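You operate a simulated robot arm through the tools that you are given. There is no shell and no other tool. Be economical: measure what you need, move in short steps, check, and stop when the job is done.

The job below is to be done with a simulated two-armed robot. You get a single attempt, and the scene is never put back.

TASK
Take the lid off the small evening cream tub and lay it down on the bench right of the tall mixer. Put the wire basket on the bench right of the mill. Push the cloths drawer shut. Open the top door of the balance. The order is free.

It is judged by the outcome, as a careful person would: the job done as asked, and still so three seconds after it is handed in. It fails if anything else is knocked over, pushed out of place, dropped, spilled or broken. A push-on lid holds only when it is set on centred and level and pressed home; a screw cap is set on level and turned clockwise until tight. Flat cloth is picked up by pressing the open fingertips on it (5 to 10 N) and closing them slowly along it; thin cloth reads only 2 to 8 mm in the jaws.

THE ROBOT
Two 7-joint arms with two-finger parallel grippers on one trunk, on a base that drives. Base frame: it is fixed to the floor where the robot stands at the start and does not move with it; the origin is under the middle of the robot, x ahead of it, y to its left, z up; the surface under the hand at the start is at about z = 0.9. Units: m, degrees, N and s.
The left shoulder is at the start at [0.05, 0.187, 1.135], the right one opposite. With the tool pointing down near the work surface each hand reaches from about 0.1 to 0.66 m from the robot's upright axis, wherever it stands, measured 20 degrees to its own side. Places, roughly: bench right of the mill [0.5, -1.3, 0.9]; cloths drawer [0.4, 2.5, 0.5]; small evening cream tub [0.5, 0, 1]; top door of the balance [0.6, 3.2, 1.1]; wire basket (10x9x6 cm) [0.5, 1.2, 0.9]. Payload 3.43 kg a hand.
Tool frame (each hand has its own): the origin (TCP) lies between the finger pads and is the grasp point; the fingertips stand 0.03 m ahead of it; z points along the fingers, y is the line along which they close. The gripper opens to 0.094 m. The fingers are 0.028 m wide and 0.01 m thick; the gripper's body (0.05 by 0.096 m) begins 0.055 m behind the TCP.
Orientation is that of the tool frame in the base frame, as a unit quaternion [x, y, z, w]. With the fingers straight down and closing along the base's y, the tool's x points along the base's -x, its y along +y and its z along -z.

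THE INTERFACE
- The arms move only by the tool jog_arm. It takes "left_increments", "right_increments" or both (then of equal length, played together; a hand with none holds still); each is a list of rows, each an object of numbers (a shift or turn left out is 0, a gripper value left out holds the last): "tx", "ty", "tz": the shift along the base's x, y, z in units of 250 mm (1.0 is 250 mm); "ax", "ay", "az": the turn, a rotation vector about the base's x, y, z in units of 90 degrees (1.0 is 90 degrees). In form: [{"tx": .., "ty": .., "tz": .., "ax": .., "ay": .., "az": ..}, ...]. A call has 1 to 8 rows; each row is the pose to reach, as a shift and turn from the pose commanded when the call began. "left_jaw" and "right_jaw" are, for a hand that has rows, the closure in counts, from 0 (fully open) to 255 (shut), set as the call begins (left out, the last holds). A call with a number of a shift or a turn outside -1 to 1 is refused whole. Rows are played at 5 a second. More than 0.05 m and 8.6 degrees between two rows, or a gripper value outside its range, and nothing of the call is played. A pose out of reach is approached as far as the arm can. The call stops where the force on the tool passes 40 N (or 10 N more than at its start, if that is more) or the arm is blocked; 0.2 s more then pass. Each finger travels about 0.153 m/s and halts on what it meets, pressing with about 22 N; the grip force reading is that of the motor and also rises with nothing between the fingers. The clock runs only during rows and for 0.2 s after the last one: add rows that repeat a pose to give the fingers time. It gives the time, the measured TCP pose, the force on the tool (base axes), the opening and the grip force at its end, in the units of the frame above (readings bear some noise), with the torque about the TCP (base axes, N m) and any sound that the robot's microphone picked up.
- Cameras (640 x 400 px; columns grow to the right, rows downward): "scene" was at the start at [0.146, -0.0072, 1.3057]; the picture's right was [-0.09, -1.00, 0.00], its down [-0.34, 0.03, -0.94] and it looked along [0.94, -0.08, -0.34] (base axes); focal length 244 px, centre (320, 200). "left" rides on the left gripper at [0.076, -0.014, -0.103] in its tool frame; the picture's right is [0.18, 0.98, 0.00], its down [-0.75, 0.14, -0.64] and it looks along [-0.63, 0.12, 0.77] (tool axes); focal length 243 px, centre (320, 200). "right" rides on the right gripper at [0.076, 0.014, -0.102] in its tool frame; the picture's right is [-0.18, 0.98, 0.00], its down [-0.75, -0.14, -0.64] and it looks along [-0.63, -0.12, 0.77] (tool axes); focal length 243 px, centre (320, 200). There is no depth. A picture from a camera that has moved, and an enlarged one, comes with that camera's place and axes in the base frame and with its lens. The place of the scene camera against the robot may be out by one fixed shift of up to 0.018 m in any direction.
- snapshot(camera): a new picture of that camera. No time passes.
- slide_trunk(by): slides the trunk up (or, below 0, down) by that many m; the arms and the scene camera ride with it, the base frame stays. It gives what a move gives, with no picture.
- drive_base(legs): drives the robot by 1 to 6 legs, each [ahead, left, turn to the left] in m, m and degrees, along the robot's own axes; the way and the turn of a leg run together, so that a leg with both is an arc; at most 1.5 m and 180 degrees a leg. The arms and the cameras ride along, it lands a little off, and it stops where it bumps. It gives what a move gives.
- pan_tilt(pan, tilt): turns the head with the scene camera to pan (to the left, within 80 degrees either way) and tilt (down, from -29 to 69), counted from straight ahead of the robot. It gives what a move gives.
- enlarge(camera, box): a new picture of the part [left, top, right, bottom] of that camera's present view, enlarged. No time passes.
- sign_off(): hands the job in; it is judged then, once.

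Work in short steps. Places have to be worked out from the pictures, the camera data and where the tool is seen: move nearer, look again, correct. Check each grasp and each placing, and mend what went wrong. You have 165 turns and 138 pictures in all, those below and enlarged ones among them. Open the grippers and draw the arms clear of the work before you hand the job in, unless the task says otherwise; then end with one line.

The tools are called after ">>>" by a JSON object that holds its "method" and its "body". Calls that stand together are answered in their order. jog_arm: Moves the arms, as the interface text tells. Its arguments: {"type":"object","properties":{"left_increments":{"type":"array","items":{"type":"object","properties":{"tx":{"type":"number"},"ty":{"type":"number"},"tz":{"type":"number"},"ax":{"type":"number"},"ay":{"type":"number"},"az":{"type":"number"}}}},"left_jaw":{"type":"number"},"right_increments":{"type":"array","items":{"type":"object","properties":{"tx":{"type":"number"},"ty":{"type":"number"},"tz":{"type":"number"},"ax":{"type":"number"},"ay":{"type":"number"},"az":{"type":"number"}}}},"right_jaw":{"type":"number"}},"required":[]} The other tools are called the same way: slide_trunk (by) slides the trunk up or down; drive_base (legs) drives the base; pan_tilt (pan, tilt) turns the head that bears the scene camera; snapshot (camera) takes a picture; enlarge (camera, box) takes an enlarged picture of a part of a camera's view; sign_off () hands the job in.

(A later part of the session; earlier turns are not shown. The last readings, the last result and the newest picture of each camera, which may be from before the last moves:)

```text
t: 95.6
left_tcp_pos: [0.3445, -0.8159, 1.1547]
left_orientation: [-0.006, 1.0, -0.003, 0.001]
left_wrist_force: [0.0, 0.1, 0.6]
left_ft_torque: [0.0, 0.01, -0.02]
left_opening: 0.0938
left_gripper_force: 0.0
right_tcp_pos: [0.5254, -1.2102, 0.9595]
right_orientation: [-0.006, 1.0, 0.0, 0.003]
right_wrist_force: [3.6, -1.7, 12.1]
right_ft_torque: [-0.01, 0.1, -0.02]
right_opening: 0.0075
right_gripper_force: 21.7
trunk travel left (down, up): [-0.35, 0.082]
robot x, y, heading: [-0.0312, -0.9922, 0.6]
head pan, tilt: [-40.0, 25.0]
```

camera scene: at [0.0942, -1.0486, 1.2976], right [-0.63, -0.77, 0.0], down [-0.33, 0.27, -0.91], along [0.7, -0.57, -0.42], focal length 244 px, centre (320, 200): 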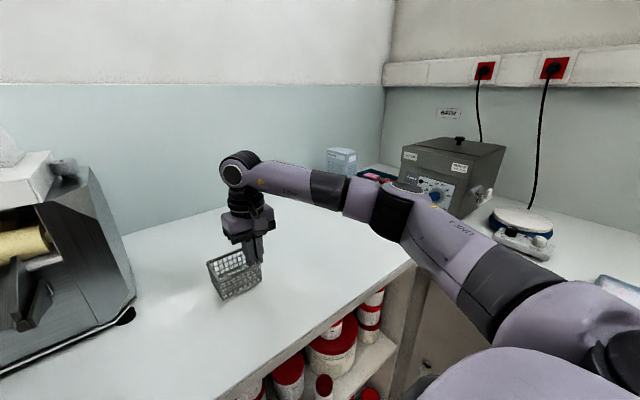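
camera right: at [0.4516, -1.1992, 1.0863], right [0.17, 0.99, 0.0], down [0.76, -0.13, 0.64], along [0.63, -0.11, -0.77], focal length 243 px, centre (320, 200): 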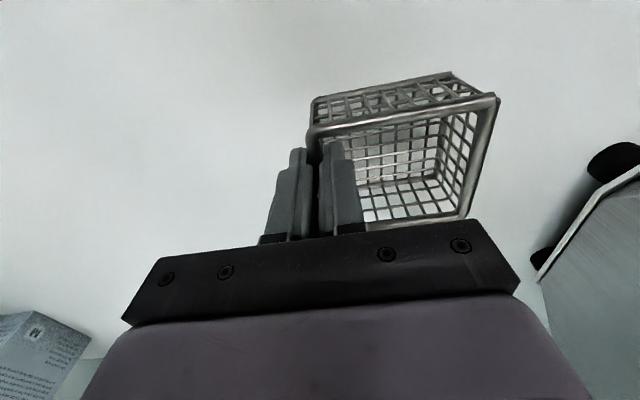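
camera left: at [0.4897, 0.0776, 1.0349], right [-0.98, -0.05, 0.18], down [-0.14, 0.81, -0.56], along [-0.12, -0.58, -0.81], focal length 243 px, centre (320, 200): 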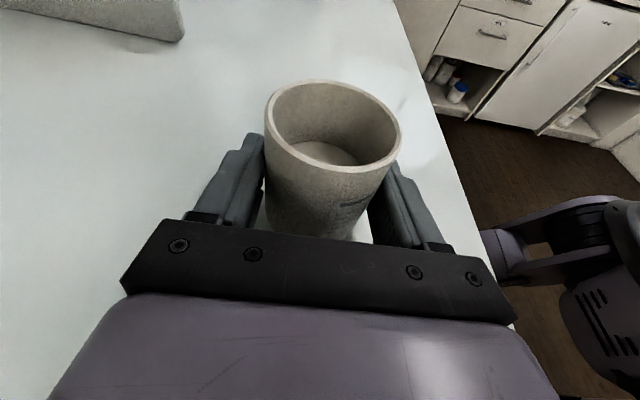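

The basket touches (12 N). I open the jaws to about 4 cm, rise straight up, and retract.

>>> {"method": "jog_arm", "body": {"right_increments": [{}, {}, {}, {"tz": 0.1}, {"tz": 0.25}, {"tz": 0.4}, {"tz": 0.58}, {"tz": 0.7, "tx": -0.12}], "right_jaw": 140}}

>>> {"method": "snapshot", "body": {"camera": "scene"}}

```text
t: 97.4
left_tcp_pos: [0.345, -0.8157, 1.1544]
left_orientation: [-0.005, 1.0, -0.003, 0.001]
left_wrist_force: [-0.4, -0.2, -0.4]
left_ft_torque: [0.0, 0.02, -0.02]
left_opening: 0.094
left_gripper_force: 0.0
right_tcp_pos: [0.4936, -1.2105, 1.1345]
right_orientation: [-0.006, 1.0, 0.001, 0.0]
right_wrist_force: [0.6, 1.2, 0.9]
right_ft_torque: [0.0, 0.01, -0.02]
right_opening: 0.0424
right_gripper_force: 0.0
trunk travel left (down, up): [-0.35, 0.082]
robot x, y, heading: [-0.033, -0.9897, 0.7]
head pan, tilt: [-40.0, 25.0]
```

```text
79 pictures are left
camera scene: at [0.0934, -1.0487, 1.2976], right [-0.63, -0.77, 0.0], down [-0.33, 0.27, -0.91], along [0.7, -0.57, -0.42], focal length 244 px, centre (320, 200)
```

scene: 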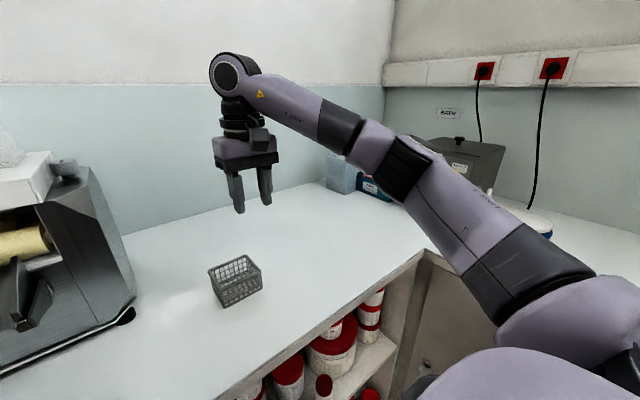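

The basket stands upright right of the mill. I tuck the right hand, back off, and drive left toward the drawer (stopping at y≈1.5 first to look).

>>> {"method": "drive_base", "body": {"legs": [[-0.33, 0, -0.5]]}}

>>> {"method": "jog_arm", "body": {"right_increments": [{"tx": -0.1, "ty": 0.1}, {"tx": -0.2, "ty": 0.2}, {"tx": -0.3, "ty": 0.25}, {"tx": -0.4, "ty": 0.25}, {"tx": -0.5, "ty": 0.25}]}}

>>> {"method": "drive_base", "body": {"legs": [[0, 1.3, -0.4], [0, 1.2, -0.4]]}}

>>> {"method": "pan_tilt", "body": {"pan": 40, "tilt": 25}}

>>> {"method": "snapshot", "body": {"camera": "scene"}}

```text
t: 99.6
left_tcp_pos: [0.0164, -0.821, 1.1537]
left_orientation: [-0.003, 1.0, -0.004, 0.001]
left_wrist_force: [0.1, 0.1, -0.2]
left_ft_torque: [-0.01, 0.04, -0.04]
left_opening: 0.094
left_gripper_force: 0.0
right_tcp_pos: [0.1646, -1.2183, 1.1326]
right_orientation: [-0.004, 1.0, -0.001, 0.001]
right_wrist_force: [0.4, 0.4, 0.1]
right_ft_torque: [-0.03, -0.01, 0.0]
right_opening: 0.0426
right_gripper_force: 0.1
trunk travel left (down, up): [-0.35, 0.082]
robot x, y, heading: [-0.3604, -0.9954, 0.4]
head pan, tilt: [-40.0, 25.0]
```

```text
t: 100.8
left_tcp_pos: [0.0163, -0.8221, 1.1536]
left_orientation: [-0.002, 1.0, -0.003, 0.001]
left_wrist_force: [-0.5, 0.3, -0.5]
left_ft_torque: [0.03, -0.04, 0.02]
left_opening: 0.094
left_gripper_force: 0.0
right_tcp_pos: [0.0407, -1.1552, 1.1328]
right_orientation: [-0.003, 1.0, 0.0, 0.001]
right_wrist_force: [-0.1, 0.3, -0.1]
right_ft_torque: [0.03, 0.0, 0.01]
right_opening: 0.0425
right_gripper_force: 0.2
trunk travel left (down, up): [-0.35, 0.082]
robot x, y, heading: [-0.3584, -0.9929, 0.6]
head pan, tilt: [-40.0, 25.0]
```

```text
t: 122.8
left_tcp_pos: [-0.0045, 1.6744, 1.1537]
left_orientation: [-0.001, 1.0, -0.004, 0.0]
left_wrist_force: [0.3, -0.5, -0.3]
left_ft_torque: [0.01, 0.0, 0.0]
left_opening: 0.0941
left_gripper_force: 0.0
right_tcp_pos: [0.0201, 1.34, 1.1331]
right_orientation: [-0.002, 1.0, 0.0, 0.001]
right_wrist_force: [-0.6, -0.7, 0.8]
right_ft_torque: [0.0, 0.03, -0.02]
right_opening: 0.0425
right_gripper_force: 0.1
trunk travel left (down, up): [-0.35, 0.082]
robot x, y, heading: [-0.3784, 1.5026, 0.4]
head pan, tilt: [-40.0, 25.0]
```

```text
t: 124.3
left_tcp_pos: [-0.0031, 1.6744, 1.1531]
left_orientation: [-0.002, 1.0, -0.004, 0.0]
left_wrist_force: [0.2, -0.5, 0.3]
left_ft_torque: [0.03, -0.01, -0.02]
left_opening: 0.0939
left_gripper_force: 0.1
right_tcp_pos: [0.0202, 1.3408, 1.1319]
right_orientation: [-0.003, 1.0, 0.0, 0.0]
right_wrist_force: [0.9, -0.6, -0.2]
right_ft_torque: [0.0, 0.0, -0.05]
right_opening: 0.0425
right_gripper_force: 0.0
trunk travel left (down, up): [-0.35, 0.082]
robot x, y, heading: [-0.3778, 1.5012, 0.3]
head pan, tilt: [40.0, 25.0]
```

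```text
78 pictures are left
camera scene: at [-0.256, 1.5627, 1.2976], right [0.65, -0.76, 0.0], down [-0.32, -0.27, -0.91], along [0.69, 0.59, -0.42], focal length 244 px, centre (320, 200)
```

scene: 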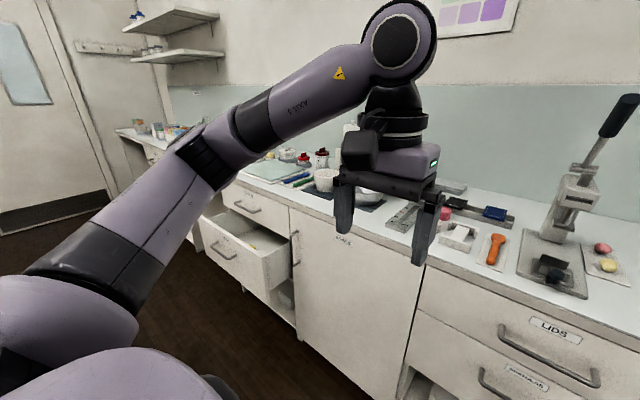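

The open drawer's front is at roughly x≈0.13, y≈2.46, z≈0.65. I drive 0.75 m left and look closely at it.

>>> {"method": "drive_base", "body": {"legs": [[0, 0.75, 0]]}}

>>> {"method": "pan_tilt", "body": {"pan": 15, "tilt": 40}}

>>> {"method": "snapshot", "body": {"camera": "scene"}}

```text
t: 131.2
left_tcp_pos: [-0.0044, 2.4189, 1.1537]
left_orientation: [0.002, 1.0, -0.002, 0.001]
left_wrist_force: [-0.4, -0.8, 0.6]
left_ft_torque: [0.01, 0.03, -0.02]
left_opening: 0.0943
left_gripper_force: 0.0
right_tcp_pos: [0.0153, 2.0846, 1.1328]
right_orientation: [0.001, 1.0, 0.0, 0.001]
right_wrist_force: [0.1, -0.2, -0.5]
right_ft_torque: [0.02, 0.02, 0.0]
right_opening: 0.0425
right_gripper_force: 0.0
trunk travel left (down, up): [-0.35, 0.082]
robot x, y, heading: [-0.3824, 2.2487, -0.2]
head pan, tilt: [40.0, 25.0]
```

```text
t: 132.1
left_tcp_pos: [-0.0036, 2.4194, 1.1542]
left_orientation: [0.002, 1.0, -0.004, 0.0]
left_wrist_force: [0.2, -0.3, -1.4]
left_ft_torque: [-0.02, 0.04, 0.02]
left_opening: 0.094
left_gripper_force: 0.1
right_tcp_pos: [0.0157, 2.0845, 1.1311]
right_orientation: [0.0, 1.0, 0.0, 0.001]
right_wrist_force: [-0.3, 0.2, 1.2]
right_ft_torque: [0.0, -0.01, 0.02]
right_opening: 0.0427
right_gripper_force: 0.1
trunk travel left (down, up): [-0.35, 0.082]
robot x, y, heading: [-0.3841, 2.2505, 0.1]
head pan, tilt: [15.0, 40.0]
```

```text
77 pictures are left
camera scene: at [-0.2462, 2.2716, 1.2743], right [0.26, -0.97, 0.0], down [-0.62, -0.17, -0.77], along [0.74, 0.2, -0.64], focal length 244 px, centre (320, 200)
```

scene: 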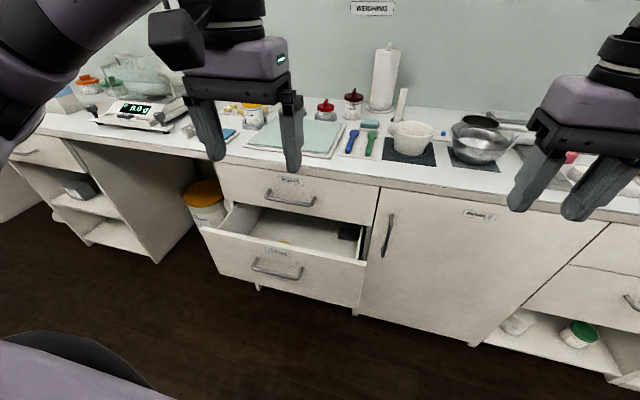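

I read the label and check that nothing obstructs the drawer.

>>> {"method": "enlarge", "body": {"camera": "scene", "box": [190, 160, 390, 310]}}

```text
2.67 times, centred on (290, 235) of scene
camera zoom: at [-0.2462, 2.2716, 1.2743], right [0.26, -0.97, 0.0], down [-0.62, -0.17, -0.77], along [0.74, 0.2, -0.64], focal length 651 px, centre (400, 107)
```

zoom: 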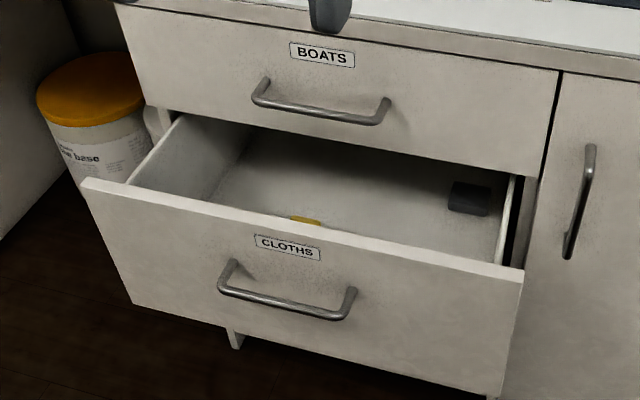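

It's the CLOTHS drawer: front at x≈0.23, y 2.25–2.81, top z≈0.66, sticking out ~14 cm. I'll push its face at y≈2.53, z≈0.61 with the closed left fingers pointing forward. I lower the trunk first.

>>> {"method": "slide_trunk", "body": {"by": -0.33}}

>>> {"method": "jog_arm", "body": {"left_increments": [{"tx": 0.08, "ty": 0.07, "tz": -0.05, "ay": -0.09}, {"tx": 0.16, "ty": 0.14, "tz": -0.1, "ay": -0.18}, {"tx": 0.24, "ty": 0.21, "tz": -0.15, "ay": -0.27}, {"tx": 0.32, "ty": 0.28, "tz": -0.2, "ay": -0.36}, {"tx": 0.38, "ty": 0.35, "tz": -0.25, "ay": -0.45}, {"tx": 0.42, "ty": 0.42, "tz": -0.3, "ay": -0.54}], "left_jaw": 255}}

>>> {"method": "snapshot", "body": {"camera": "scene"}}

```text
t: 135.4
left_tcp_pos: [-0.003, 2.419, 0.8239]
left_orientation: [0.003, 1.0, -0.003, 0.0]
left_wrist_force: [0.1, -0.8, -0.4]
left_ft_torque: [-0.01, 0.0, 0.0]
left_opening: 0.0939
left_gripper_force: 0.0
right_tcp_pos: [0.0159, 2.0851, 0.8021]
right_orientation: [0.001, 1.0, 0.0, 0.001]
right_wrist_force: [-0.2, -0.7, 0.3]
right_ft_torque: [-0.01, -0.01, 0.01]
right_opening: 0.0425
right_gripper_force: 0.0
trunk travel left (down, up): [-0.02, 0.412]
robot x, y, heading: [-0.383, 2.2511, 0.1]
head pan, tilt: [15.0, 40.0]
```

```text
t: 136.8
left_tcp_pos: [0.1009, 2.5235, 0.7492]
left_orientation: [0.004, 0.911, -0.003, 0.413]
left_wrist_force: [-0.1, -0.3, 0.5]
left_ft_torque: [-0.01, -0.03, 0.01]
left_opening: 0.0
left_gripper_force: 22.0
right_tcp_pos: [0.0162, 2.0841, 0.8016]
right_orientation: [0.001, 1.0, 0.001, 0.001]
right_wrist_force: [0.0, -0.3, 0.1]
right_ft_torque: [0.01, 0.04, -0.04]
right_opening: 0.0427
right_gripper_force: 0.1
trunk travel left (down, up): [-0.02, 0.412]
robot x, y, heading: [-0.3852, 2.2459, 0.1]
head pan, tilt: [15.0, 40.0]
```

```text
75 pictures are left
camera scene: at [-0.2462, 2.2714, 0.9443], right [0.26, -0.97, 0.0], down [-0.62, -0.17, -0.77], along [0.74, 0.2, -0.64], focal length 244 px, centre (320, 200)
```

scene: 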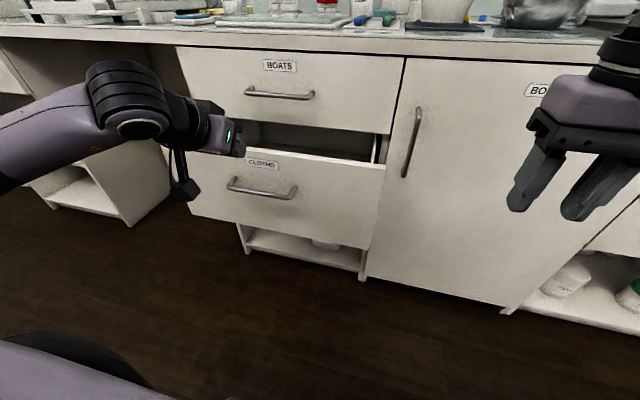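

I finish turning the hand forward and lower it to z≈0.615, still short of the drawer face.

>>> {"method": "jog_arm", "body": {"left_increments": [{"tz": -0.1, "tx": -0.02, "ay": -0.09, "ty": 0.04}, {"tz": -0.2, "tx": -0.02, "ay": -0.18, "ty": 0.04}, {"tz": -0.3, "ay": -0.27, "ty": 0.04}, {"tz": -0.4, "ay": -0.36, "ty": 0.04}, {"tz": -0.5, "ay": -0.45, "ty": 0.04}, {"tz": -0.54, "ay": -0.46, "ty": 0.04}]}}

>>> {"method": "snapshot", "body": {"camera": "scene"}}

>>> {"method": "snapshot", "body": {"camera": "left"}}

```text
t: 138.2
left_tcp_pos: [0.0971, 2.5339, 0.6912]
left_orientation: [0.003, 0.832, -0.002, 0.555]
left_wrist_force: [-0.8, 0.5, 0.7]
left_ft_torque: [0.0, -0.01, 0.02]
left_opening: 0.0
left_gripper_force: 22.0
left hand out of reach, approached as far as the arm can: row 3, 4, 5, 6
right_tcp_pos: [0.0158, 2.0835, 0.8011]
right_orientation: [0.001, 1.0, 0.0, 0.002]
right_wrist_force: [0.6, -0.4, -0.2]
right_ft_torque: [-0.01, 0.04, 0.03]
right_opening: 0.0425
right_gripper_force: 0.1
trunk travel left (down, up): [-0.02, 0.412]
robot x, y, heading: [-0.3845, 2.2452, -0.4]
head pan, tilt: [15.0, 40.0]
```

```text
74 pictures are left
camera scene: at [-0.2462, 2.2715, 0.9443], right [0.26, -0.97, 0.0], down [-0.62, -0.17, -0.77], along [0.74, 0.2, -0.64], focal length 244 px, centre (320, 200)
```

scene: 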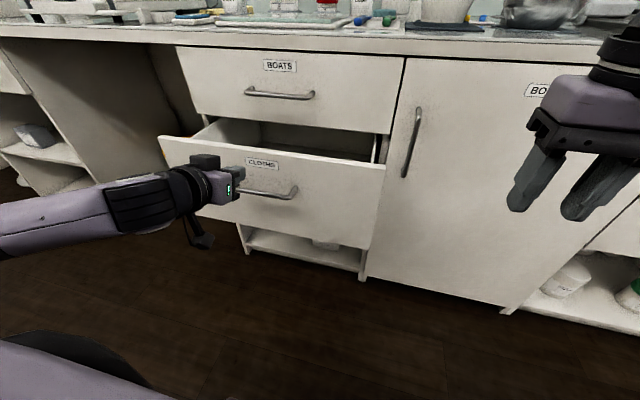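

```text
73 pictures are left
camera left: at [-0.0263, 2.5219, 0.6604], right [-0.06, 0.98, -0.17], down [-0.3, 0.14, 0.94], along [0.95, 0.11, 0.29], focal length 243 px, centre (320, 200)
```

left: 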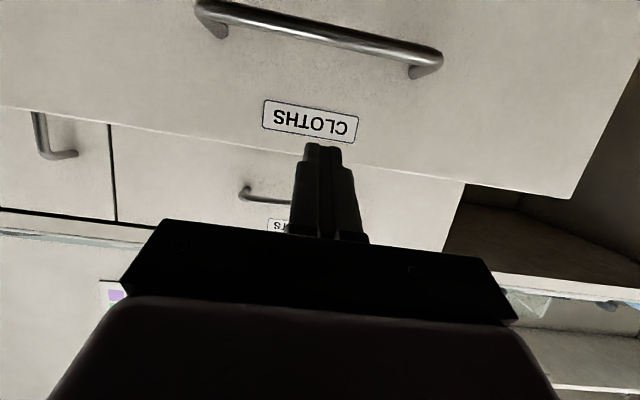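

The hand points forward and 22° down, which is fine. I keep that orientation and lower ~6 cm while easing forward a bit.

>>> {"method": "jog_arm", "body": {"left_increments": [{"tz": -0.1}, {"tz": -0.2, "tx": 0.05}, {"tz": -0.26, "tx": 0.1}]}}

>>> {"method": "snapshot", "body": {"camera": "left"}}

>>> {"method": "enlarge", "body": {"camera": "scene", "box": [130, 100, 400, 270]}}

```text
t: 139.0
left_tcp_pos: [0.0974, 2.5348, 0.6908]
left_orientation: [0.003, 0.832, -0.002, 0.555]
left_wrist_force: [0.1, 0.2, 0.1]
left_ft_torque: [0.01, 0.03, 0.02]
left_opening: 0.0
left_gripper_force: 22.3
left hand out of reach, approached as far as the arm can: row 1, 2, 3
right_tcp_pos: [0.0159, 2.0834, 0.8031]
right_orientation: [0.001, 1.0, -0.001, 0.0]
right_wrist_force: [-0.5, -0.1, 0.7]
right_ft_torque: [0.01, -0.01, 0.02]
right_opening: 0.0425
right_gripper_force: 0.0
trunk travel left (down, up): [-0.02, 0.412]
robot x, y, heading: [-0.3847, 2.2472, -0.1]
head pan, tilt: [15.0, 40.0]
```

```text
72 pictures are left
camera left: at [-0.0263, 2.5218, 0.6605], right [-0.06, 0.98, -0.17], down [-0.3, 0.14, 0.94], along [0.95, 0.11, 0.29], focal length 243 px, centre (320, 200)
```

left: 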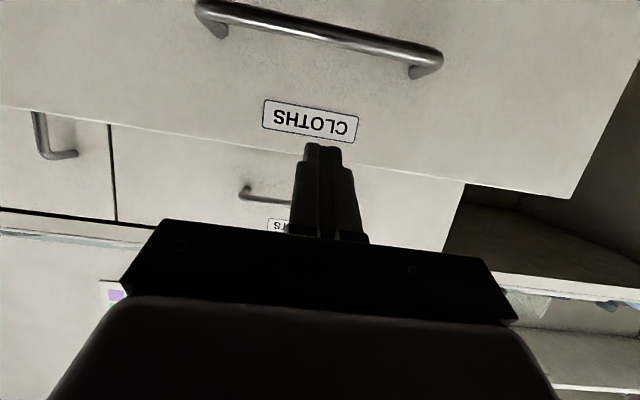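

```text
2.35 times, centred on (265, 185) of scene
camera zoom: at [-0.2462, 2.2715, 0.9443], right [0.26, -0.97, 0.0], down [-0.62, -0.17, -0.77], along [0.74, 0.2, -0.64], focal length 574 px, centre (449, 235)
```

zoom: 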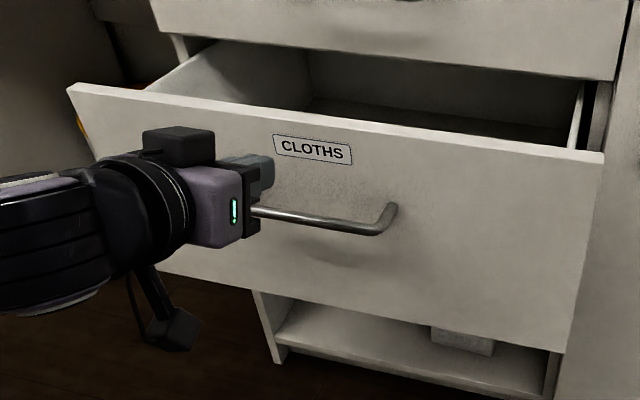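

A joint limit stops it with the arm so folded. I back the robot 14 cm so the arm can extend forward into the pose.

>>> {"method": "drive_base", "body": {"legs": [[-0.14, 0, 0]]}}

>>> {"method": "jog_arm", "body": {"left_increments": [{"tx": 0.14, "tz": -0.04}, {"tx": 0.28, "tz": -0.1}, {"tx": 0.42, "tz": -0.18}, {"tx": 0.5, "tz": -0.25}]}}

>>> {"method": "snapshot", "body": {"camera": "left"}}

```text
t: 140.3
left_tcp_pos: [-0.0441, 2.5341, 0.6915]
left_orientation: [0.003, 0.832, -0.002, 0.555]
left_wrist_force: [-0.7, -0.2, 0.2]
left_ft_torque: [-0.01, 0.02, -0.03]
left_opening: 0.0003
left_gripper_force: 22.1
right_tcp_pos: [-0.1262, 2.0848, 0.8025]
right_orientation: [0.001, 1.0, 0.0, 0.0]
right_wrist_force: [-0.2, -0.1, -0.2]
right_ft_torque: [0.04, 0.0, -0.03]
right_opening: 0.0424
right_gripper_force: 0.0
trunk travel left (down, up): [-0.02, 0.412]
robot x, y, heading: [-0.5242, 2.2491, 0.2]
head pan, tilt: [15.0, 40.0]
```

```text
t: 141.3
left_tcp_pos: [0.0577, 2.56, 0.6445]
left_orientation: [0.004, 0.832, -0.003, 0.555]
left_wrist_force: [-0.4, -0.1, 0.6]
left_ft_torque: [0.0, -0.01, 0.0]
left_opening: 0.0002
left_gripper_force: 22.2
left hand out of reach, approached as far as the arm can: row 2, 3, 4
right_tcp_pos: [-0.127, 2.0854, 0.8017]
right_orientation: [0.001, 1.0, 0.0, 0.0]
right_wrist_force: [0.6, 0.7, 0.2]
right_ft_torque: [-0.01, -0.02, -0.03]
right_opening: 0.0424
right_gripper_force: 0.1
trunk travel left (down, up): [-0.02, 0.412]
robot x, y, heading: [-0.5214, 2.2488, 0.1]
head pan, tilt: [15.0, 40.0]
```

```text
70 pictures are left
camera left: at [-0.0662, 2.5475, 0.6131], right [-0.06, 0.98, -0.17], down [-0.3, 0.14, 0.94], along [0.95, 0.11, 0.29], focal length 243 px, centre (320, 200)
```

left: 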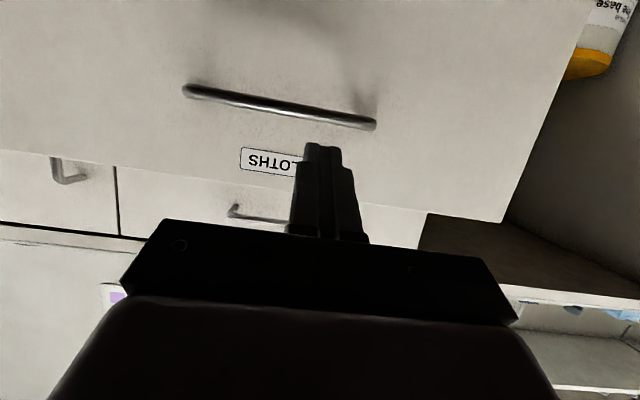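

The fingertips (x≈0.086, z≈0.633) aim at the drawer face just right of centre. I hold the arm and use the base to push: first 0.11 m to get near contact.

>>> {"method": "drive_base", "body": {"legs": [[0.1, 0, 0]]}}

>>> {"method": "snapshot", "body": {"camera": "left"}}

>>> {"method": "enlarge", "body": {"camera": "scene", "box": [130, 60, 450, 260]}}

```text
t: 142.5
left_tcp_pos: [0.1568, 2.5597, 0.644]
left_orientation: [0.005, 0.832, -0.004, 0.554]
left_wrist_force: [0.7, 0.2, -0.4]
left_ft_torque: [-0.04, -0.02, 0.01]
left_opening: 0.0
left_gripper_force: 22.2
right_tcp_pos: [-0.0263, 2.0838, 0.8011]
right_orientation: [0.001, 1.0, 0.001, 0.0]
right_wrist_force: [1.1, -0.5, 0.1]
right_ft_torque: [0.0, -0.03, 0.0]
right_opening: 0.0422
right_gripper_force: 0.1
trunk travel left (down, up): [-0.02, 0.412]
robot x, y, heading: [-0.4217, 2.2451, -0.2]
head pan, tilt: [15.0, 40.0]
```

```text
69 pictures are left
camera left: at [0.0331, 2.5472, 0.6136], right [-0.06, 0.98, -0.17], down [-0.3, 0.14, 0.94], along [0.95, 0.11, 0.29], focal length 243 px, centre (320, 200)
```

left: 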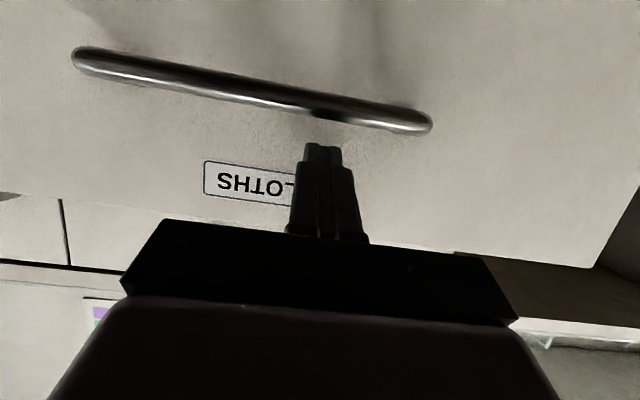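

```text
2.00 times, centred on (290, 160) of scene
camera zoom: at [-0.2888, 2.2715, 0.9443], right [0.26, -0.97, 0.0], down [-0.62, -0.17, -0.77], along [0.74, 0.2, -0.64], focal length 488 px, centre (380, 280)
```

zoom: 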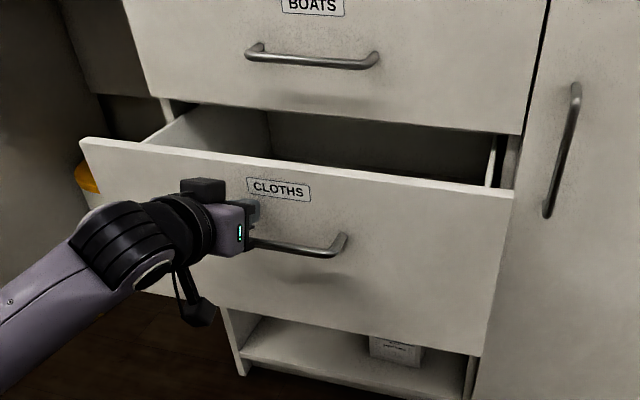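

Tips are above the handle, close to the face. I drive 5 cm forward to begin pushing and check the force.

>>> {"method": "drive_base", "body": {"legs": [[0.06, 0, 0]]}}

>>> {"method": "enlarge", "body": {"camera": "scene", "box": [130, 60, 450, 260]}}

```text
t: 143.4
left_tcp_pos: [0.2156, 2.5608, 0.6436]
left_orientation: [0.003, 0.832, -0.002, 0.555]
left_wrist_force: [-0.3, 0.3, -0.4]
left_ft_torque: [0.02, -0.01, 0.01]
left_opening: 0.0003
left_gripper_force: 21.4
right_tcp_pos: [0.0321, 2.0848, 0.8025]
right_orientation: [0.001, 1.0, -0.001, 0.001]
right_wrist_force: [0.9, 0.1, -0.3]
right_ft_torque: [0.03, -0.02, 0.02]
right_opening: 0.0423
right_gripper_force: 0.0
trunk travel left (down, up): [-0.02, 0.412]
robot x, y, heading: [-0.3652, 2.2527, -0.0]
head pan, tilt: [15.0, 40.0]
```

```text
2.00 times, centred on (290, 160) of scene
camera zoom: at [-0.2291, 2.2716, 0.9443], right [0.26, -0.97, 0.0], down [-0.62, -0.17, -0.77], along [0.74, 0.2, -0.64], focal length 488 px, centre (380, 280)
```

zoom: 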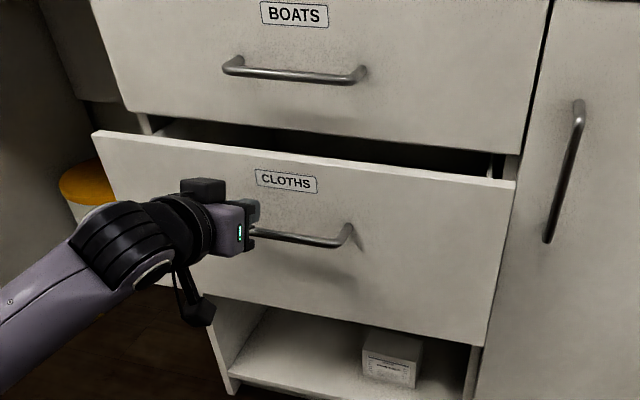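

The drawer has moved in smoothly. I push another 6 cm.

>>> {"method": "drive_base", "body": {"legs": [[0.06, 0, 0]]}}

>>> {"method": "enlarge", "body": {"camera": "scene", "box": [130, 40, 450, 240]}}

```text
t: 144.4
left_tcp_pos: [0.2769, 2.5605, 0.6431]
left_orientation: [0.003, 0.832, -0.002, 0.555]
left_wrist_force: [-0.3, 0.4, -0.2]
left_ft_torque: [-0.01, -0.01, 0.01]
left_opening: 0.0
left_gripper_force: 21.3
right_tcp_pos: [0.0927, 2.0851, 0.8025]
right_orientation: [0.0, 1.0, 0.0, 0.0]
right_wrist_force: [-0.2, 0.1, 0.6]
right_ft_torque: [0.0, 0.01, -0.03]
right_opening: 0.0422
right_gripper_force: 0.1
trunk travel left (down, up): [-0.02, 0.412]
robot x, y, heading: [-0.3025, 2.247, 0.1]
head pan, tilt: [15.0, 40.0]
```

```text
2.00 times, centred on (290, 140) of scene
camera zoom: at [-0.1688, 2.2717, 0.9443], right [0.26, -0.97, 0.0], down [-0.62, -0.17, -0.77], along [0.74, 0.2, -0.64], focal length 488 px, centre (380, 320)
```

zoom: 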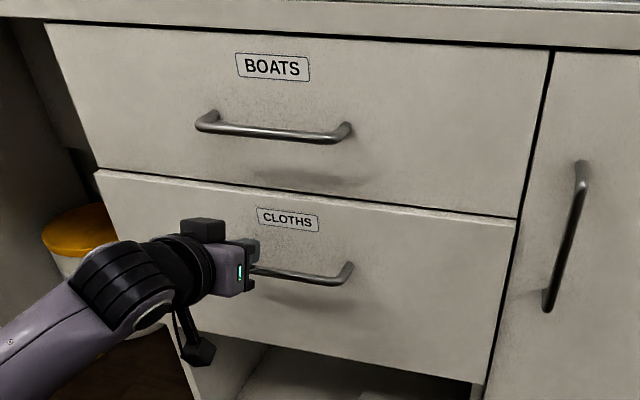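

Nearly flush. I nudge the remaining millimetres with the arm, watching the force.

>>> {"method": "jog_arm", "body": {"left_increments": [{"tx": 0.015}, {"tx": 0.03}, {"tx": 0.045}, {"tx": 0.06}]}}

>>> {"method": "enlarge", "body": {"camera": "scene", "box": [150, 90, 410, 190]}}

```text
t: 145.4
left_tcp_pos: [0.292, 2.561, 0.6444]
left_orientation: [0.004, 0.832, -0.003, 0.554]
left_wrist_force: [-1.0, -0.3, 0.1]
left_ft_torque: [-0.01, 0.0, 0.0]
left_opening: 0.0
left_gripper_force: 22.1
right_tcp_pos: [0.0943, 2.0844, 0.8026]
right_orientation: [0.0, 1.0, 0.0, 0.001]
right_wrist_force: [-0.7, -0.8, -0.3]
right_ft_torque: [0.02, 0.02, -0.05]
right_opening: 0.042
right_gripper_force: 0.1
trunk travel left (down, up): [-0.02, 0.412]
robot x, y, heading: [-0.303, 2.2488, -0.0]
head pan, tilt: [15.0, 40.0]
```

```text
2.46 times, centred on (280, 140) of scene
camera zoom: at [-0.1687, 2.2717, 0.9443], right [0.26, -0.97, 0.0], down [-0.62, -0.17, -0.77], along [0.74, 0.2, -0.64], focal length 601 px, centre (418, 348)
```

zoom: 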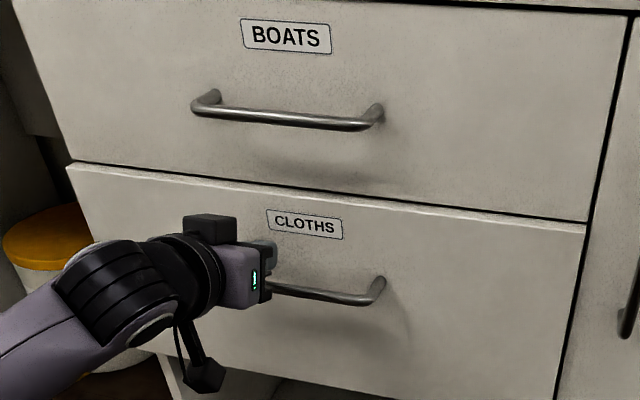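

Still no resisting force. I keep nudging forward in small steps.

>>> {"method": "jog_arm", "body": {"left_increments": [{"tx": 0.02}, {"tx": 0.04}, {"tx": 0.06}, {"tx": 0.08}, {"tx": 0.1}, {"tx": 0.12}, {"tx": 0.14}]}}

>>> {"method": "snapshot", "body": {"camera": "left"}}

>>> {"method": "enlarge", "body": {"camera": "scene", "box": [150, 90, 410, 190]}}

```text
t: 147.0
left_tcp_pos: [0.3219, 2.5613, 0.6439]
left_orientation: [0.003, 0.832, -0.001, 0.555]
left_wrist_force: [-14.8, 0.0, 4.9]
left_ft_torque: [-0.13, -0.2, 0.03]
left_opening: 0.0002
left_gripper_force: 21.9
right_tcp_pos: [0.0924, 2.0859, 0.8041]
right_orientation: [-0.001, 1.0, -0.001, 0.002]
right_wrist_force: [-0.3, -0.1, 0.2]
right_ft_torque: [0.04, 0.04, -0.03]
right_opening: 0.0424
right_gripper_force: 0.1
trunk travel left (down, up): [-0.02, 0.412]
robot x, y, heading: [-0.3032, 2.2449, 0.3]
head pan, tilt: [15.0, 40.0]
stopped in row 7 (left hand): the force on the tool passed its limit at 51 N (the readings are from after the stop); the commanded pose is now the measured one
```

```text
64 pictures are left
camera left: at [0.1977, 2.5482, 0.6137], right [-0.06, 0.98, -0.17], down [-0.3, 0.14, 0.94], along [0.95, 0.11, 0.29], focal length 243 px, centre (320, 200)
```

left: 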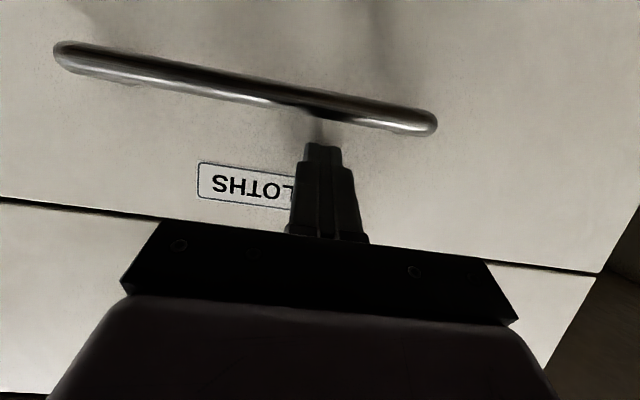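

```text
2.46 times, centred on (280, 140) of scene
camera zoom: at [-0.1706, 2.2719, 0.9446], right [0.26, -0.97, 0.0], down [-0.62, -0.17, -0.77], along [0.74, 0.2, -0.64], focal length 601 px, centre (418, 348)
```

zoom: 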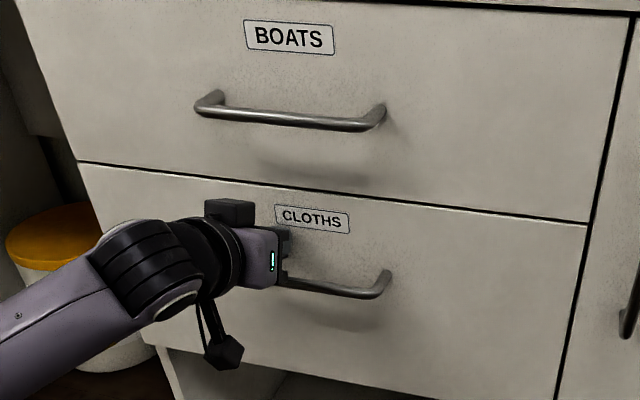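

The drawer is flush and resisted with 51 N: shut. I back away, raise the trunk, and turn the left hand down again.

>>> {"method": "drive_base", "body": {"legs": [[-0.2, 0, 0]]}}

>>> {"method": "slide_trunk", "body": {"by": 0.33}}

>>> {"method": "jog_arm", "body": {"left_increments": [{"ay": 0.09, "tz": 0.1}, {"ay": 0.18, "tz": 0.2, "tx": -0.05}, {"ay": 0.27, "tz": 0.3, "tx": -0.1}, {"ay": 0.36, "tz": 0.4, "tx": -0.15}, {"ay": 0.45, "tz": 0.5, "tx": -0.2}, {"ay": 0.54, "tz": 0.6, "tx": -0.2}, {"ay": 0.63, "tz": 0.7, "tx": -0.2}, {"ay": 0.72, "tz": 0.8, "tx": -0.2}]}}

>>> {"method": "pan_tilt", "body": {"pan": 35, "tilt": 20}}

>>> {"method": "snapshot", "body": {"camera": "scene"}}

```text
t: 148.6
left_tcp_pos: [0.1206, 2.5607, 0.6405]
left_orientation: [0.004, 0.833, -0.002, 0.553]
left_wrist_force: [0.3, 0.4, 0.4]
left_ft_torque: [-0.03, 0.01, -0.03]
left_opening: 0.0
left_gripper_force: 22.3
right_tcp_pos: [-0.1091, 2.0846, 0.8027]
right_orientation: [-0.001, 1.0, 0.0, 0.001]
right_wrist_force: [0.7, -0.3, 0.2]
right_ft_torque: [0.02, 0.0, 0.01]
right_opening: 0.042
right_gripper_force: 0.0
trunk travel left (down, up): [-0.02, 0.412]
robot x, y, heading: [-0.5084, 2.2477, 0.1]
head pan, tilt: [15.0, 40.0]
```

```text
t: 151.9
left_tcp_pos: [0.1204, 2.5604, 0.9721]
left_orientation: [0.003, 0.833, -0.001, 0.553]
left_wrist_force: [0.8, -0.2, -0.7]
left_ft_torque: [0.03, -0.02, -0.01]
left_opening: 0.0003
left_gripper_force: 22.1
right_tcp_pos: [-0.1085, 2.0848, 1.132]
right_orientation: [0.0, 1.0, -0.001, 0.001]
right_wrist_force: [-0.1, 0.4, 0.7]
right_ft_torque: [-0.03, -0.05, -0.01]
right_opening: 0.0426
right_gripper_force: 0.1
trunk travel left (down, up): [-0.35, 0.082]
robot x, y, heading: [-0.5062, 2.2486, 0.1]
head pan, tilt: [15.0, 40.0]
```

```text
t: 153.7
left_tcp_pos: [0.0711, 2.5579, 1.1738]
left_orientation: [0.003, 1.0, -0.003, 0.02]
left_wrist_force: [-0.6, 0.3, -0.2]
left_ft_torque: [0.02, 0.0, 0.01]
left_opening: 0.0
left_gripper_force: 21.7
right_tcp_pos: [-0.109, 2.0831, 1.1315]
right_orientation: [0.0, 1.0, 0.0, 0.001]
right_wrist_force: [0.7, -0.3, 0.2]
right_ft_torque: [-0.01, 0.02, -0.01]
right_opening: 0.0425
right_gripper_force: 0.0
trunk travel left (down, up): [-0.35, 0.082]
robot x, y, heading: [-0.5107, 2.2469, -0.2]
head pan, tilt: [15.0, 40.0]
```

```text
t: 154.5
left_tcp_pos: [0.0711, 2.5595, 1.1718]
left_orientation: [0.002, 1.0, -0.004, 0.021]
left_wrist_force: [0.4, -0.4, 0.5]
left_ft_torque: [-0.02, 0.01, 0.0]
left_opening: 0.0001
left_gripper_force: 21.8
right_tcp_pos: [-0.1076, 2.0851, 1.132]
right_orientation: [0.0, 1.0, 0.0, 0.001]
right_wrist_force: [-0.5, -0.2, -0.1]
right_ft_torque: [-0.02, 0.01, 0.0]
right_opening: 0.0425
right_gripper_force: 0.1
trunk travel left (down, up): [-0.35, 0.082]
robot x, y, heading: [-0.5087, 2.2472, -0.1]
head pan, tilt: [35.0, 20.0]
```

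```text
62 pictures are left
camera scene: at [-0.3781, 2.3028, 1.3056], right [0.57, -0.82, 0.0], down [-0.28, -0.2, -0.94], along [0.77, 0.54, -0.34], focal length 244 px, centre (320, 200)
```

scene: 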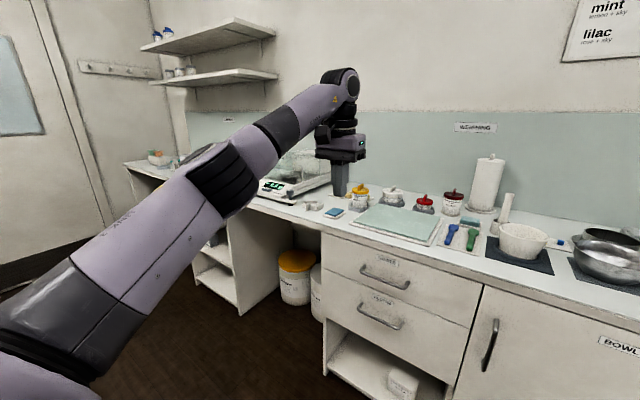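

I drive left ~0.8 m to face the balance.

>>> {"method": "drive_base", "body": {"legs": [[0.1, 0.85, 0]]}}

>>> {"method": "pan_tilt", "body": {"pan": 5, "tilt": 25}}

>>> {"method": "snapshot", "body": {"camera": "scene"}}

```text
t: 162.3
left_tcp_pos: [0.1827, 3.3952, 1.1717]
left_orientation: [0.009, 1.0, -0.004, 0.02]
left_wrist_force: [0.0, -0.1, 0.2]
left_ft_torque: [0.03, -0.01, -0.01]
left_opening: 0.0
left_gripper_force: 22.0
right_tcp_pos: [-0.0053, 2.9225, 1.1309]
right_orientation: [0.007, 1.0, 0.0, 0.001]
right_wrist_force: [0.6, 0.4, 1.0]
right_ft_torque: [0.0, -0.02, 0.0]
right_opening: 0.0423
right_gripper_force: 0.0
trunk travel left (down, up): [-0.35, 0.082]
robot x, y, heading: [-0.4007, 3.091, -0.5]
head pan, tilt: [35.0, 20.0]
```

```text
t: 163.2
left_tcp_pos: [0.1811, 3.3952, 1.1727]
left_orientation: [0.009, 1.0, -0.004, 0.02]
left_wrist_force: [0.7, 0.0, 0.1]
left_ft_torque: [0.01, -0.01, -0.01]
left_opening: 0.0002
left_gripper_force: 21.8
right_tcp_pos: [-0.0056, 2.9237, 1.1319]
right_orientation: [0.007, 1.0, -0.001, 0.0]
right_wrist_force: [-1.3, 0.0, 0.2]
right_ft_torque: [0.0, 0.0, 0.02]
right_opening: 0.0424
right_gripper_force: 0.1
trunk travel left (down, up): [-0.35, 0.082]
robot x, y, heading: [-0.4017, 3.0938, -0.7]
head pan, tilt: [5.0, 25.0]
```

```text
61 pictures are left
camera scene: at [-0.2562, 3.0992, 1.2976], right [0.08, -1.0, 0.0], down [-0.42, -0.03, -0.91], along [0.9, 0.07, -0.42], focal length 244 px, centre (320, 200)
```

scene: 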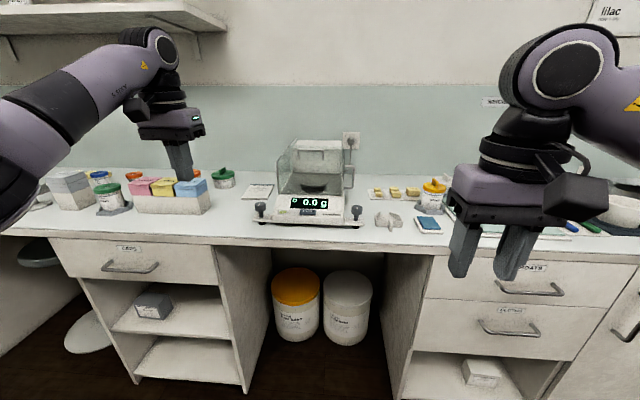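

>>> {"method": "enlarge", "body": {"camera": "scene", "box": [240, 125, 380, 235]}}

```text
3.64 times, centred on (310, 180) of scene
camera zoom: at [-0.2562, 3.0992, 1.2976], right [0.08, -1.0, 0.0], down [-0.42, -0.03, -0.91], along [0.9, 0.07, -0.42], focal length 888 px, centre (356, 273)
```

zoom: 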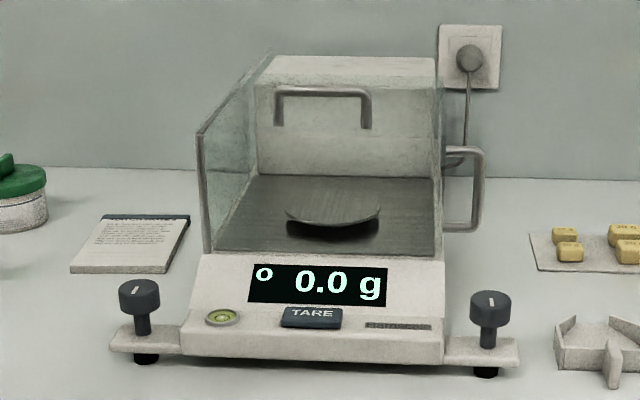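

The balance has a glass draft shield; its top door carries a bar handle. I retract the left hand a little, raise it, and drive closer to study it.

>>> {"method": "jog_arm", "body": {"left_increments": [{"tx": -0.15, "ay": 0.012}, {"tx": -0.3, "ay": 0.025}, {"tx": -0.45, "tz": 0.1, "ay": 0.025}, {"tx": -0.6, "tz": 0.2, "ay": 0.025}]}}

>>> {"method": "drive_base", "body": {"legs": [[0.33, 0, 0.6]]}}

>>> {"method": "pan_tilt", "body": {"pan": 10, "tilt": 20}}

>>> {"method": "snapshot", "body": {"camera": "scene"}}

>>> {"method": "snapshot", "body": {"camera": "left"}}

```text
t: 164.2
left_tcp_pos: [0.0308, 3.3957, 1.2216]
left_orientation: [0.008, 1.0, -0.004, 0.0]
left_wrist_force: [0.5, -1.1, -0.4]
left_ft_torque: [-0.01, 0.0, -0.04]
left_opening: 0.0
left_gripper_force: 22.6
right_tcp_pos: [-0.0061, 2.9227, 1.1318]
right_orientation: [0.007, 1.0, 0.0, 0.001]
right_wrist_force: [0.0, -0.5, -0.5]
right_ft_torque: [0.03, -0.03, -0.01]
right_opening: 0.0425
right_gripper_force: 0.1
trunk travel left (down, up): [-0.35, 0.082]
robot x, y, heading: [-0.4017, 3.0919, -0.7]
head pan, tilt: [5.0, 25.0]
```

```text
t: 166.4
left_tcp_pos: [0.3626, 3.3925, 1.2219]
left_orientation: [0.007, 1.0, -0.004, 0.001]
left_wrist_force: [-0.5, -0.5, 0.0]
left_ft_torque: [0.02, 0.0, 0.02]
left_opening: 0.0002
left_gripper_force: 22.1
right_tcp_pos: [0.3253, 2.9192, 1.1325]
right_orientation: [0.006, 1.0, 0.0, 0.0]
right_wrist_force: [-0.4, 0.3, 0.5]
right_ft_torque: [-0.01, 0.04, 0.0]
right_opening: 0.0423
right_gripper_force: 0.1
trunk travel left (down, up): [-0.35, 0.082]
robot x, y, heading: [-0.0699, 3.0888, -0.5]
head pan, tilt: [5.0, 25.0]
```

```text
t: 167.1
left_tcp_pos: [0.3615, 3.3922, 1.2218]
left_orientation: [0.007, 1.0, -0.004, 0.0]
left_wrist_force: [0.2, 0.1, 1.1]
left_ft_torque: [0.03, -0.01, 0.01]
left_opening: 0.0
left_gripper_force: 22.1
right_tcp_pos: [0.3247, 2.9193, 1.1334]
right_orientation: [0.006, 1.0, 0.0, 0.001]
right_wrist_force: [-0.8, 0.8, -0.1]
right_ft_torque: [-0.01, 0.0, -0.02]
right_opening: 0.0424
right_gripper_force: 0.0
trunk travel left (down, up): [-0.35, 0.082]
robot x, y, heading: [-0.0709, 3.087, -0.6]
head pan, tilt: [10.0, 20.0]
```

```text
59 pictures are left
camera scene: at [0.0737, 3.1037, 1.3056], right [0.16, -0.99, 0.0], down [-0.34, -0.06, -0.94], along [0.93, 0.15, -0.34], focal length 244 px, centre (320, 200)
```

scene: 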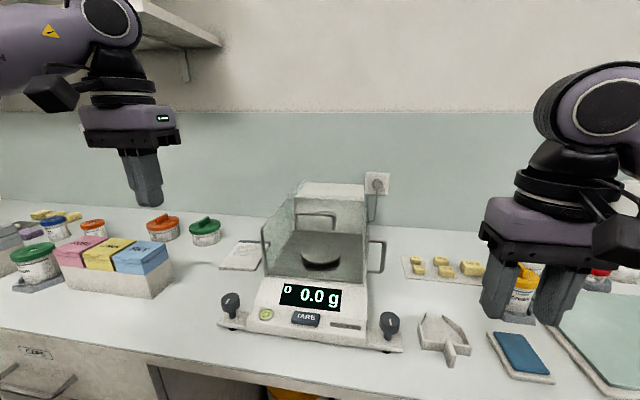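

```text
58 pictures are left
camera left: at [0.2846, 3.3807, 1.325], right [-0.17, 0.99, -0.01], down [0.75, 0.13, 0.64], along [0.63, 0.1, -0.77], focal length 243 px, centre (320, 200)
```

left: 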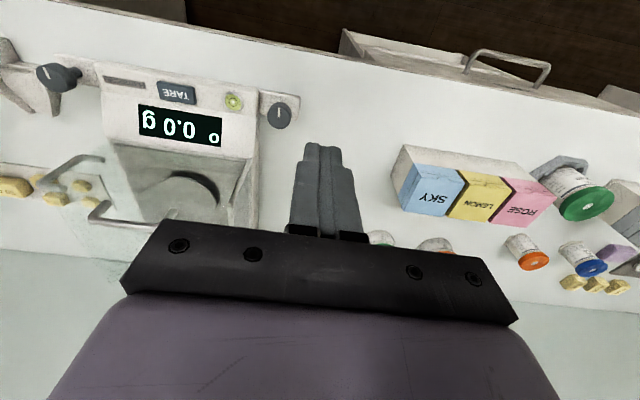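

I enlarge the balance from both cameras.

>>> {"method": "enlarge", "body": {"camera": "scene", "box": [220, 170, 420, 360]}}

>>> {"method": "enlarge", "body": {"camera": "left", "box": [30, 50, 310, 240]}}

```text
2.11 times, centred on (320, 265) of scene
camera zoom: at [0.0737, 3.1037, 1.3056], right [0.16, -0.99, 0.0], down [-0.34, -0.06, -0.94], along [0.93, 0.15, -0.34], focal length 514 px, centre (320, 63)
```

zoom: 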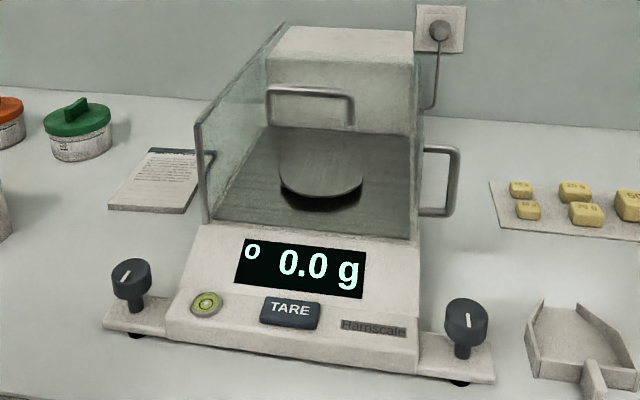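

```text
2.11 times, centred on (170, 145) of left
camera zoom: at [0.2846, 3.3807, 1.325], right [-0.17, 0.99, -0.01], down [0.75, 0.13, 0.64], along [0.63, 0.1, -0.77], focal length 511 px, centre (636, 316)
```

zoom: 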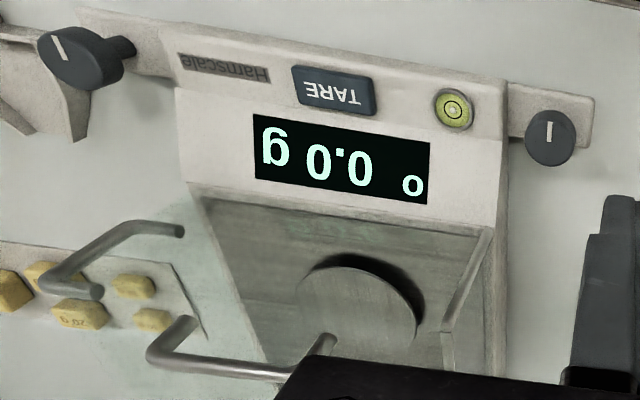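

The top door's bar handle spans y≈3.147–3.227 at x≈0.525, z≈1.115, near the front edge of the shield, so the door most likely slides back. I bring the closed left fingers in front of the handle and look.

>>> {"method": "jog_arm", "body": {"left_increments": [{"tx": 0.06, "ty": -0.16}, {"tx": 0.12, "ty": -0.32}, {"tx": 0.2, "ty": -0.48}, {"tx": 0.28, "ty": -0.64}, {"tx": 0.38, "ty": -0.78}, {"tx": 0.4, "ty": -0.82, "tz": -0.1}]}}

>>> {"method": "snapshot", "body": {"camera": "left"}}

>>> {"method": "enlarge", "body": {"camera": "scene", "box": [220, 120, 420, 290]}}

```text
t: 168.5
left_tcp_pos: [0.4612, 3.1889, 1.1958]
left_orientation: [0.008, 1.0, -0.005, -0.001]
left_wrist_force: [-0.3, -0.4, 0.8]
left_ft_torque: [-0.02, -0.01, -0.04]
left_opening: 0.0001
left_gripper_force: 21.9
right_tcp_pos: [0.3266, 2.9204, 1.1323]
right_orientation: [0.005, 1.0, 0.0, 0.0]
right_wrist_force: [-0.3, -0.1, -0.9]
right_ft_torque: [0.0, 0.0, 0.0]
right_opening: 0.0425
right_gripper_force: 0.1
trunk travel left (down, up): [-0.35, 0.082]
robot x, y, heading: [-0.0728, 3.0855, -0.5]
head pan, tilt: [10.0, 20.0]
```

```text
55 pictures are left
camera left: at [0.3857, 3.1774, 1.2987], right [-0.17, 0.99, -0.01], down [0.76, 0.14, 0.64], along [0.63, 0.1, -0.77], focal length 243 px, centre (320, 200)
```

left: 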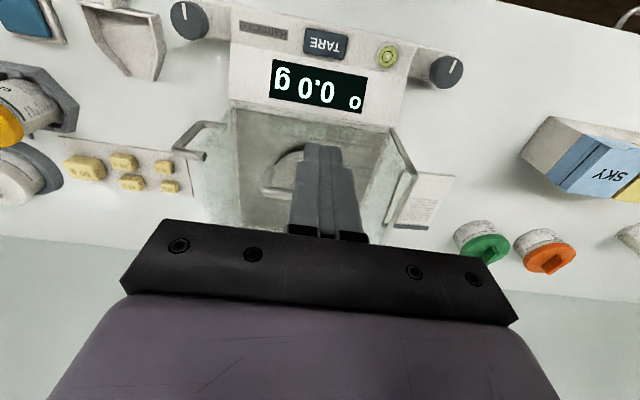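

```text
2.35 times, centred on (320, 205) of scene
camera zoom: at [0.074, 3.1043, 1.3056], right [0.16, -0.99, 0.0], down [-0.34, -0.06, -0.94], along [0.93, 0.15, -0.34], focal length 574 px, centre (320, 188)
```

zoom: 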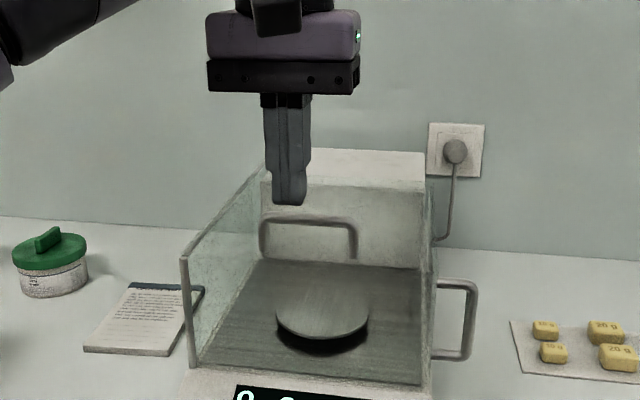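

I enlarge the left view to see the handle relative to the fingertips.

>>> {"method": "enlarge", "body": {"camera": "left", "box": [180, 90, 440, 240]}}

```text
2.46 times, centred on (310, 165) of left
camera zoom: at [0.3857, 3.1774, 1.2987], right [-0.17, 0.99, -0.01], down [0.76, 0.14, 0.64], along [0.63, 0.1, -0.77], focal length 597 px, centre (345, 286)
```

zoom: 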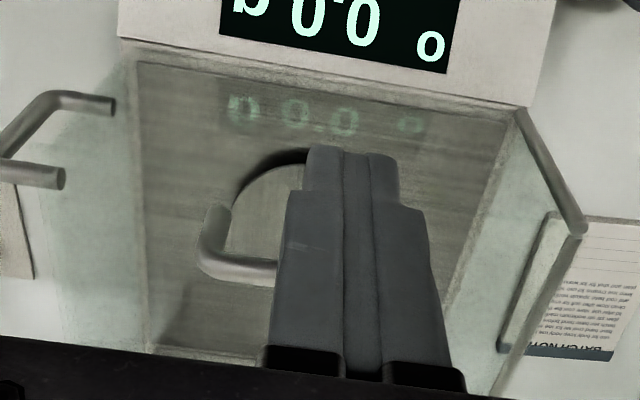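

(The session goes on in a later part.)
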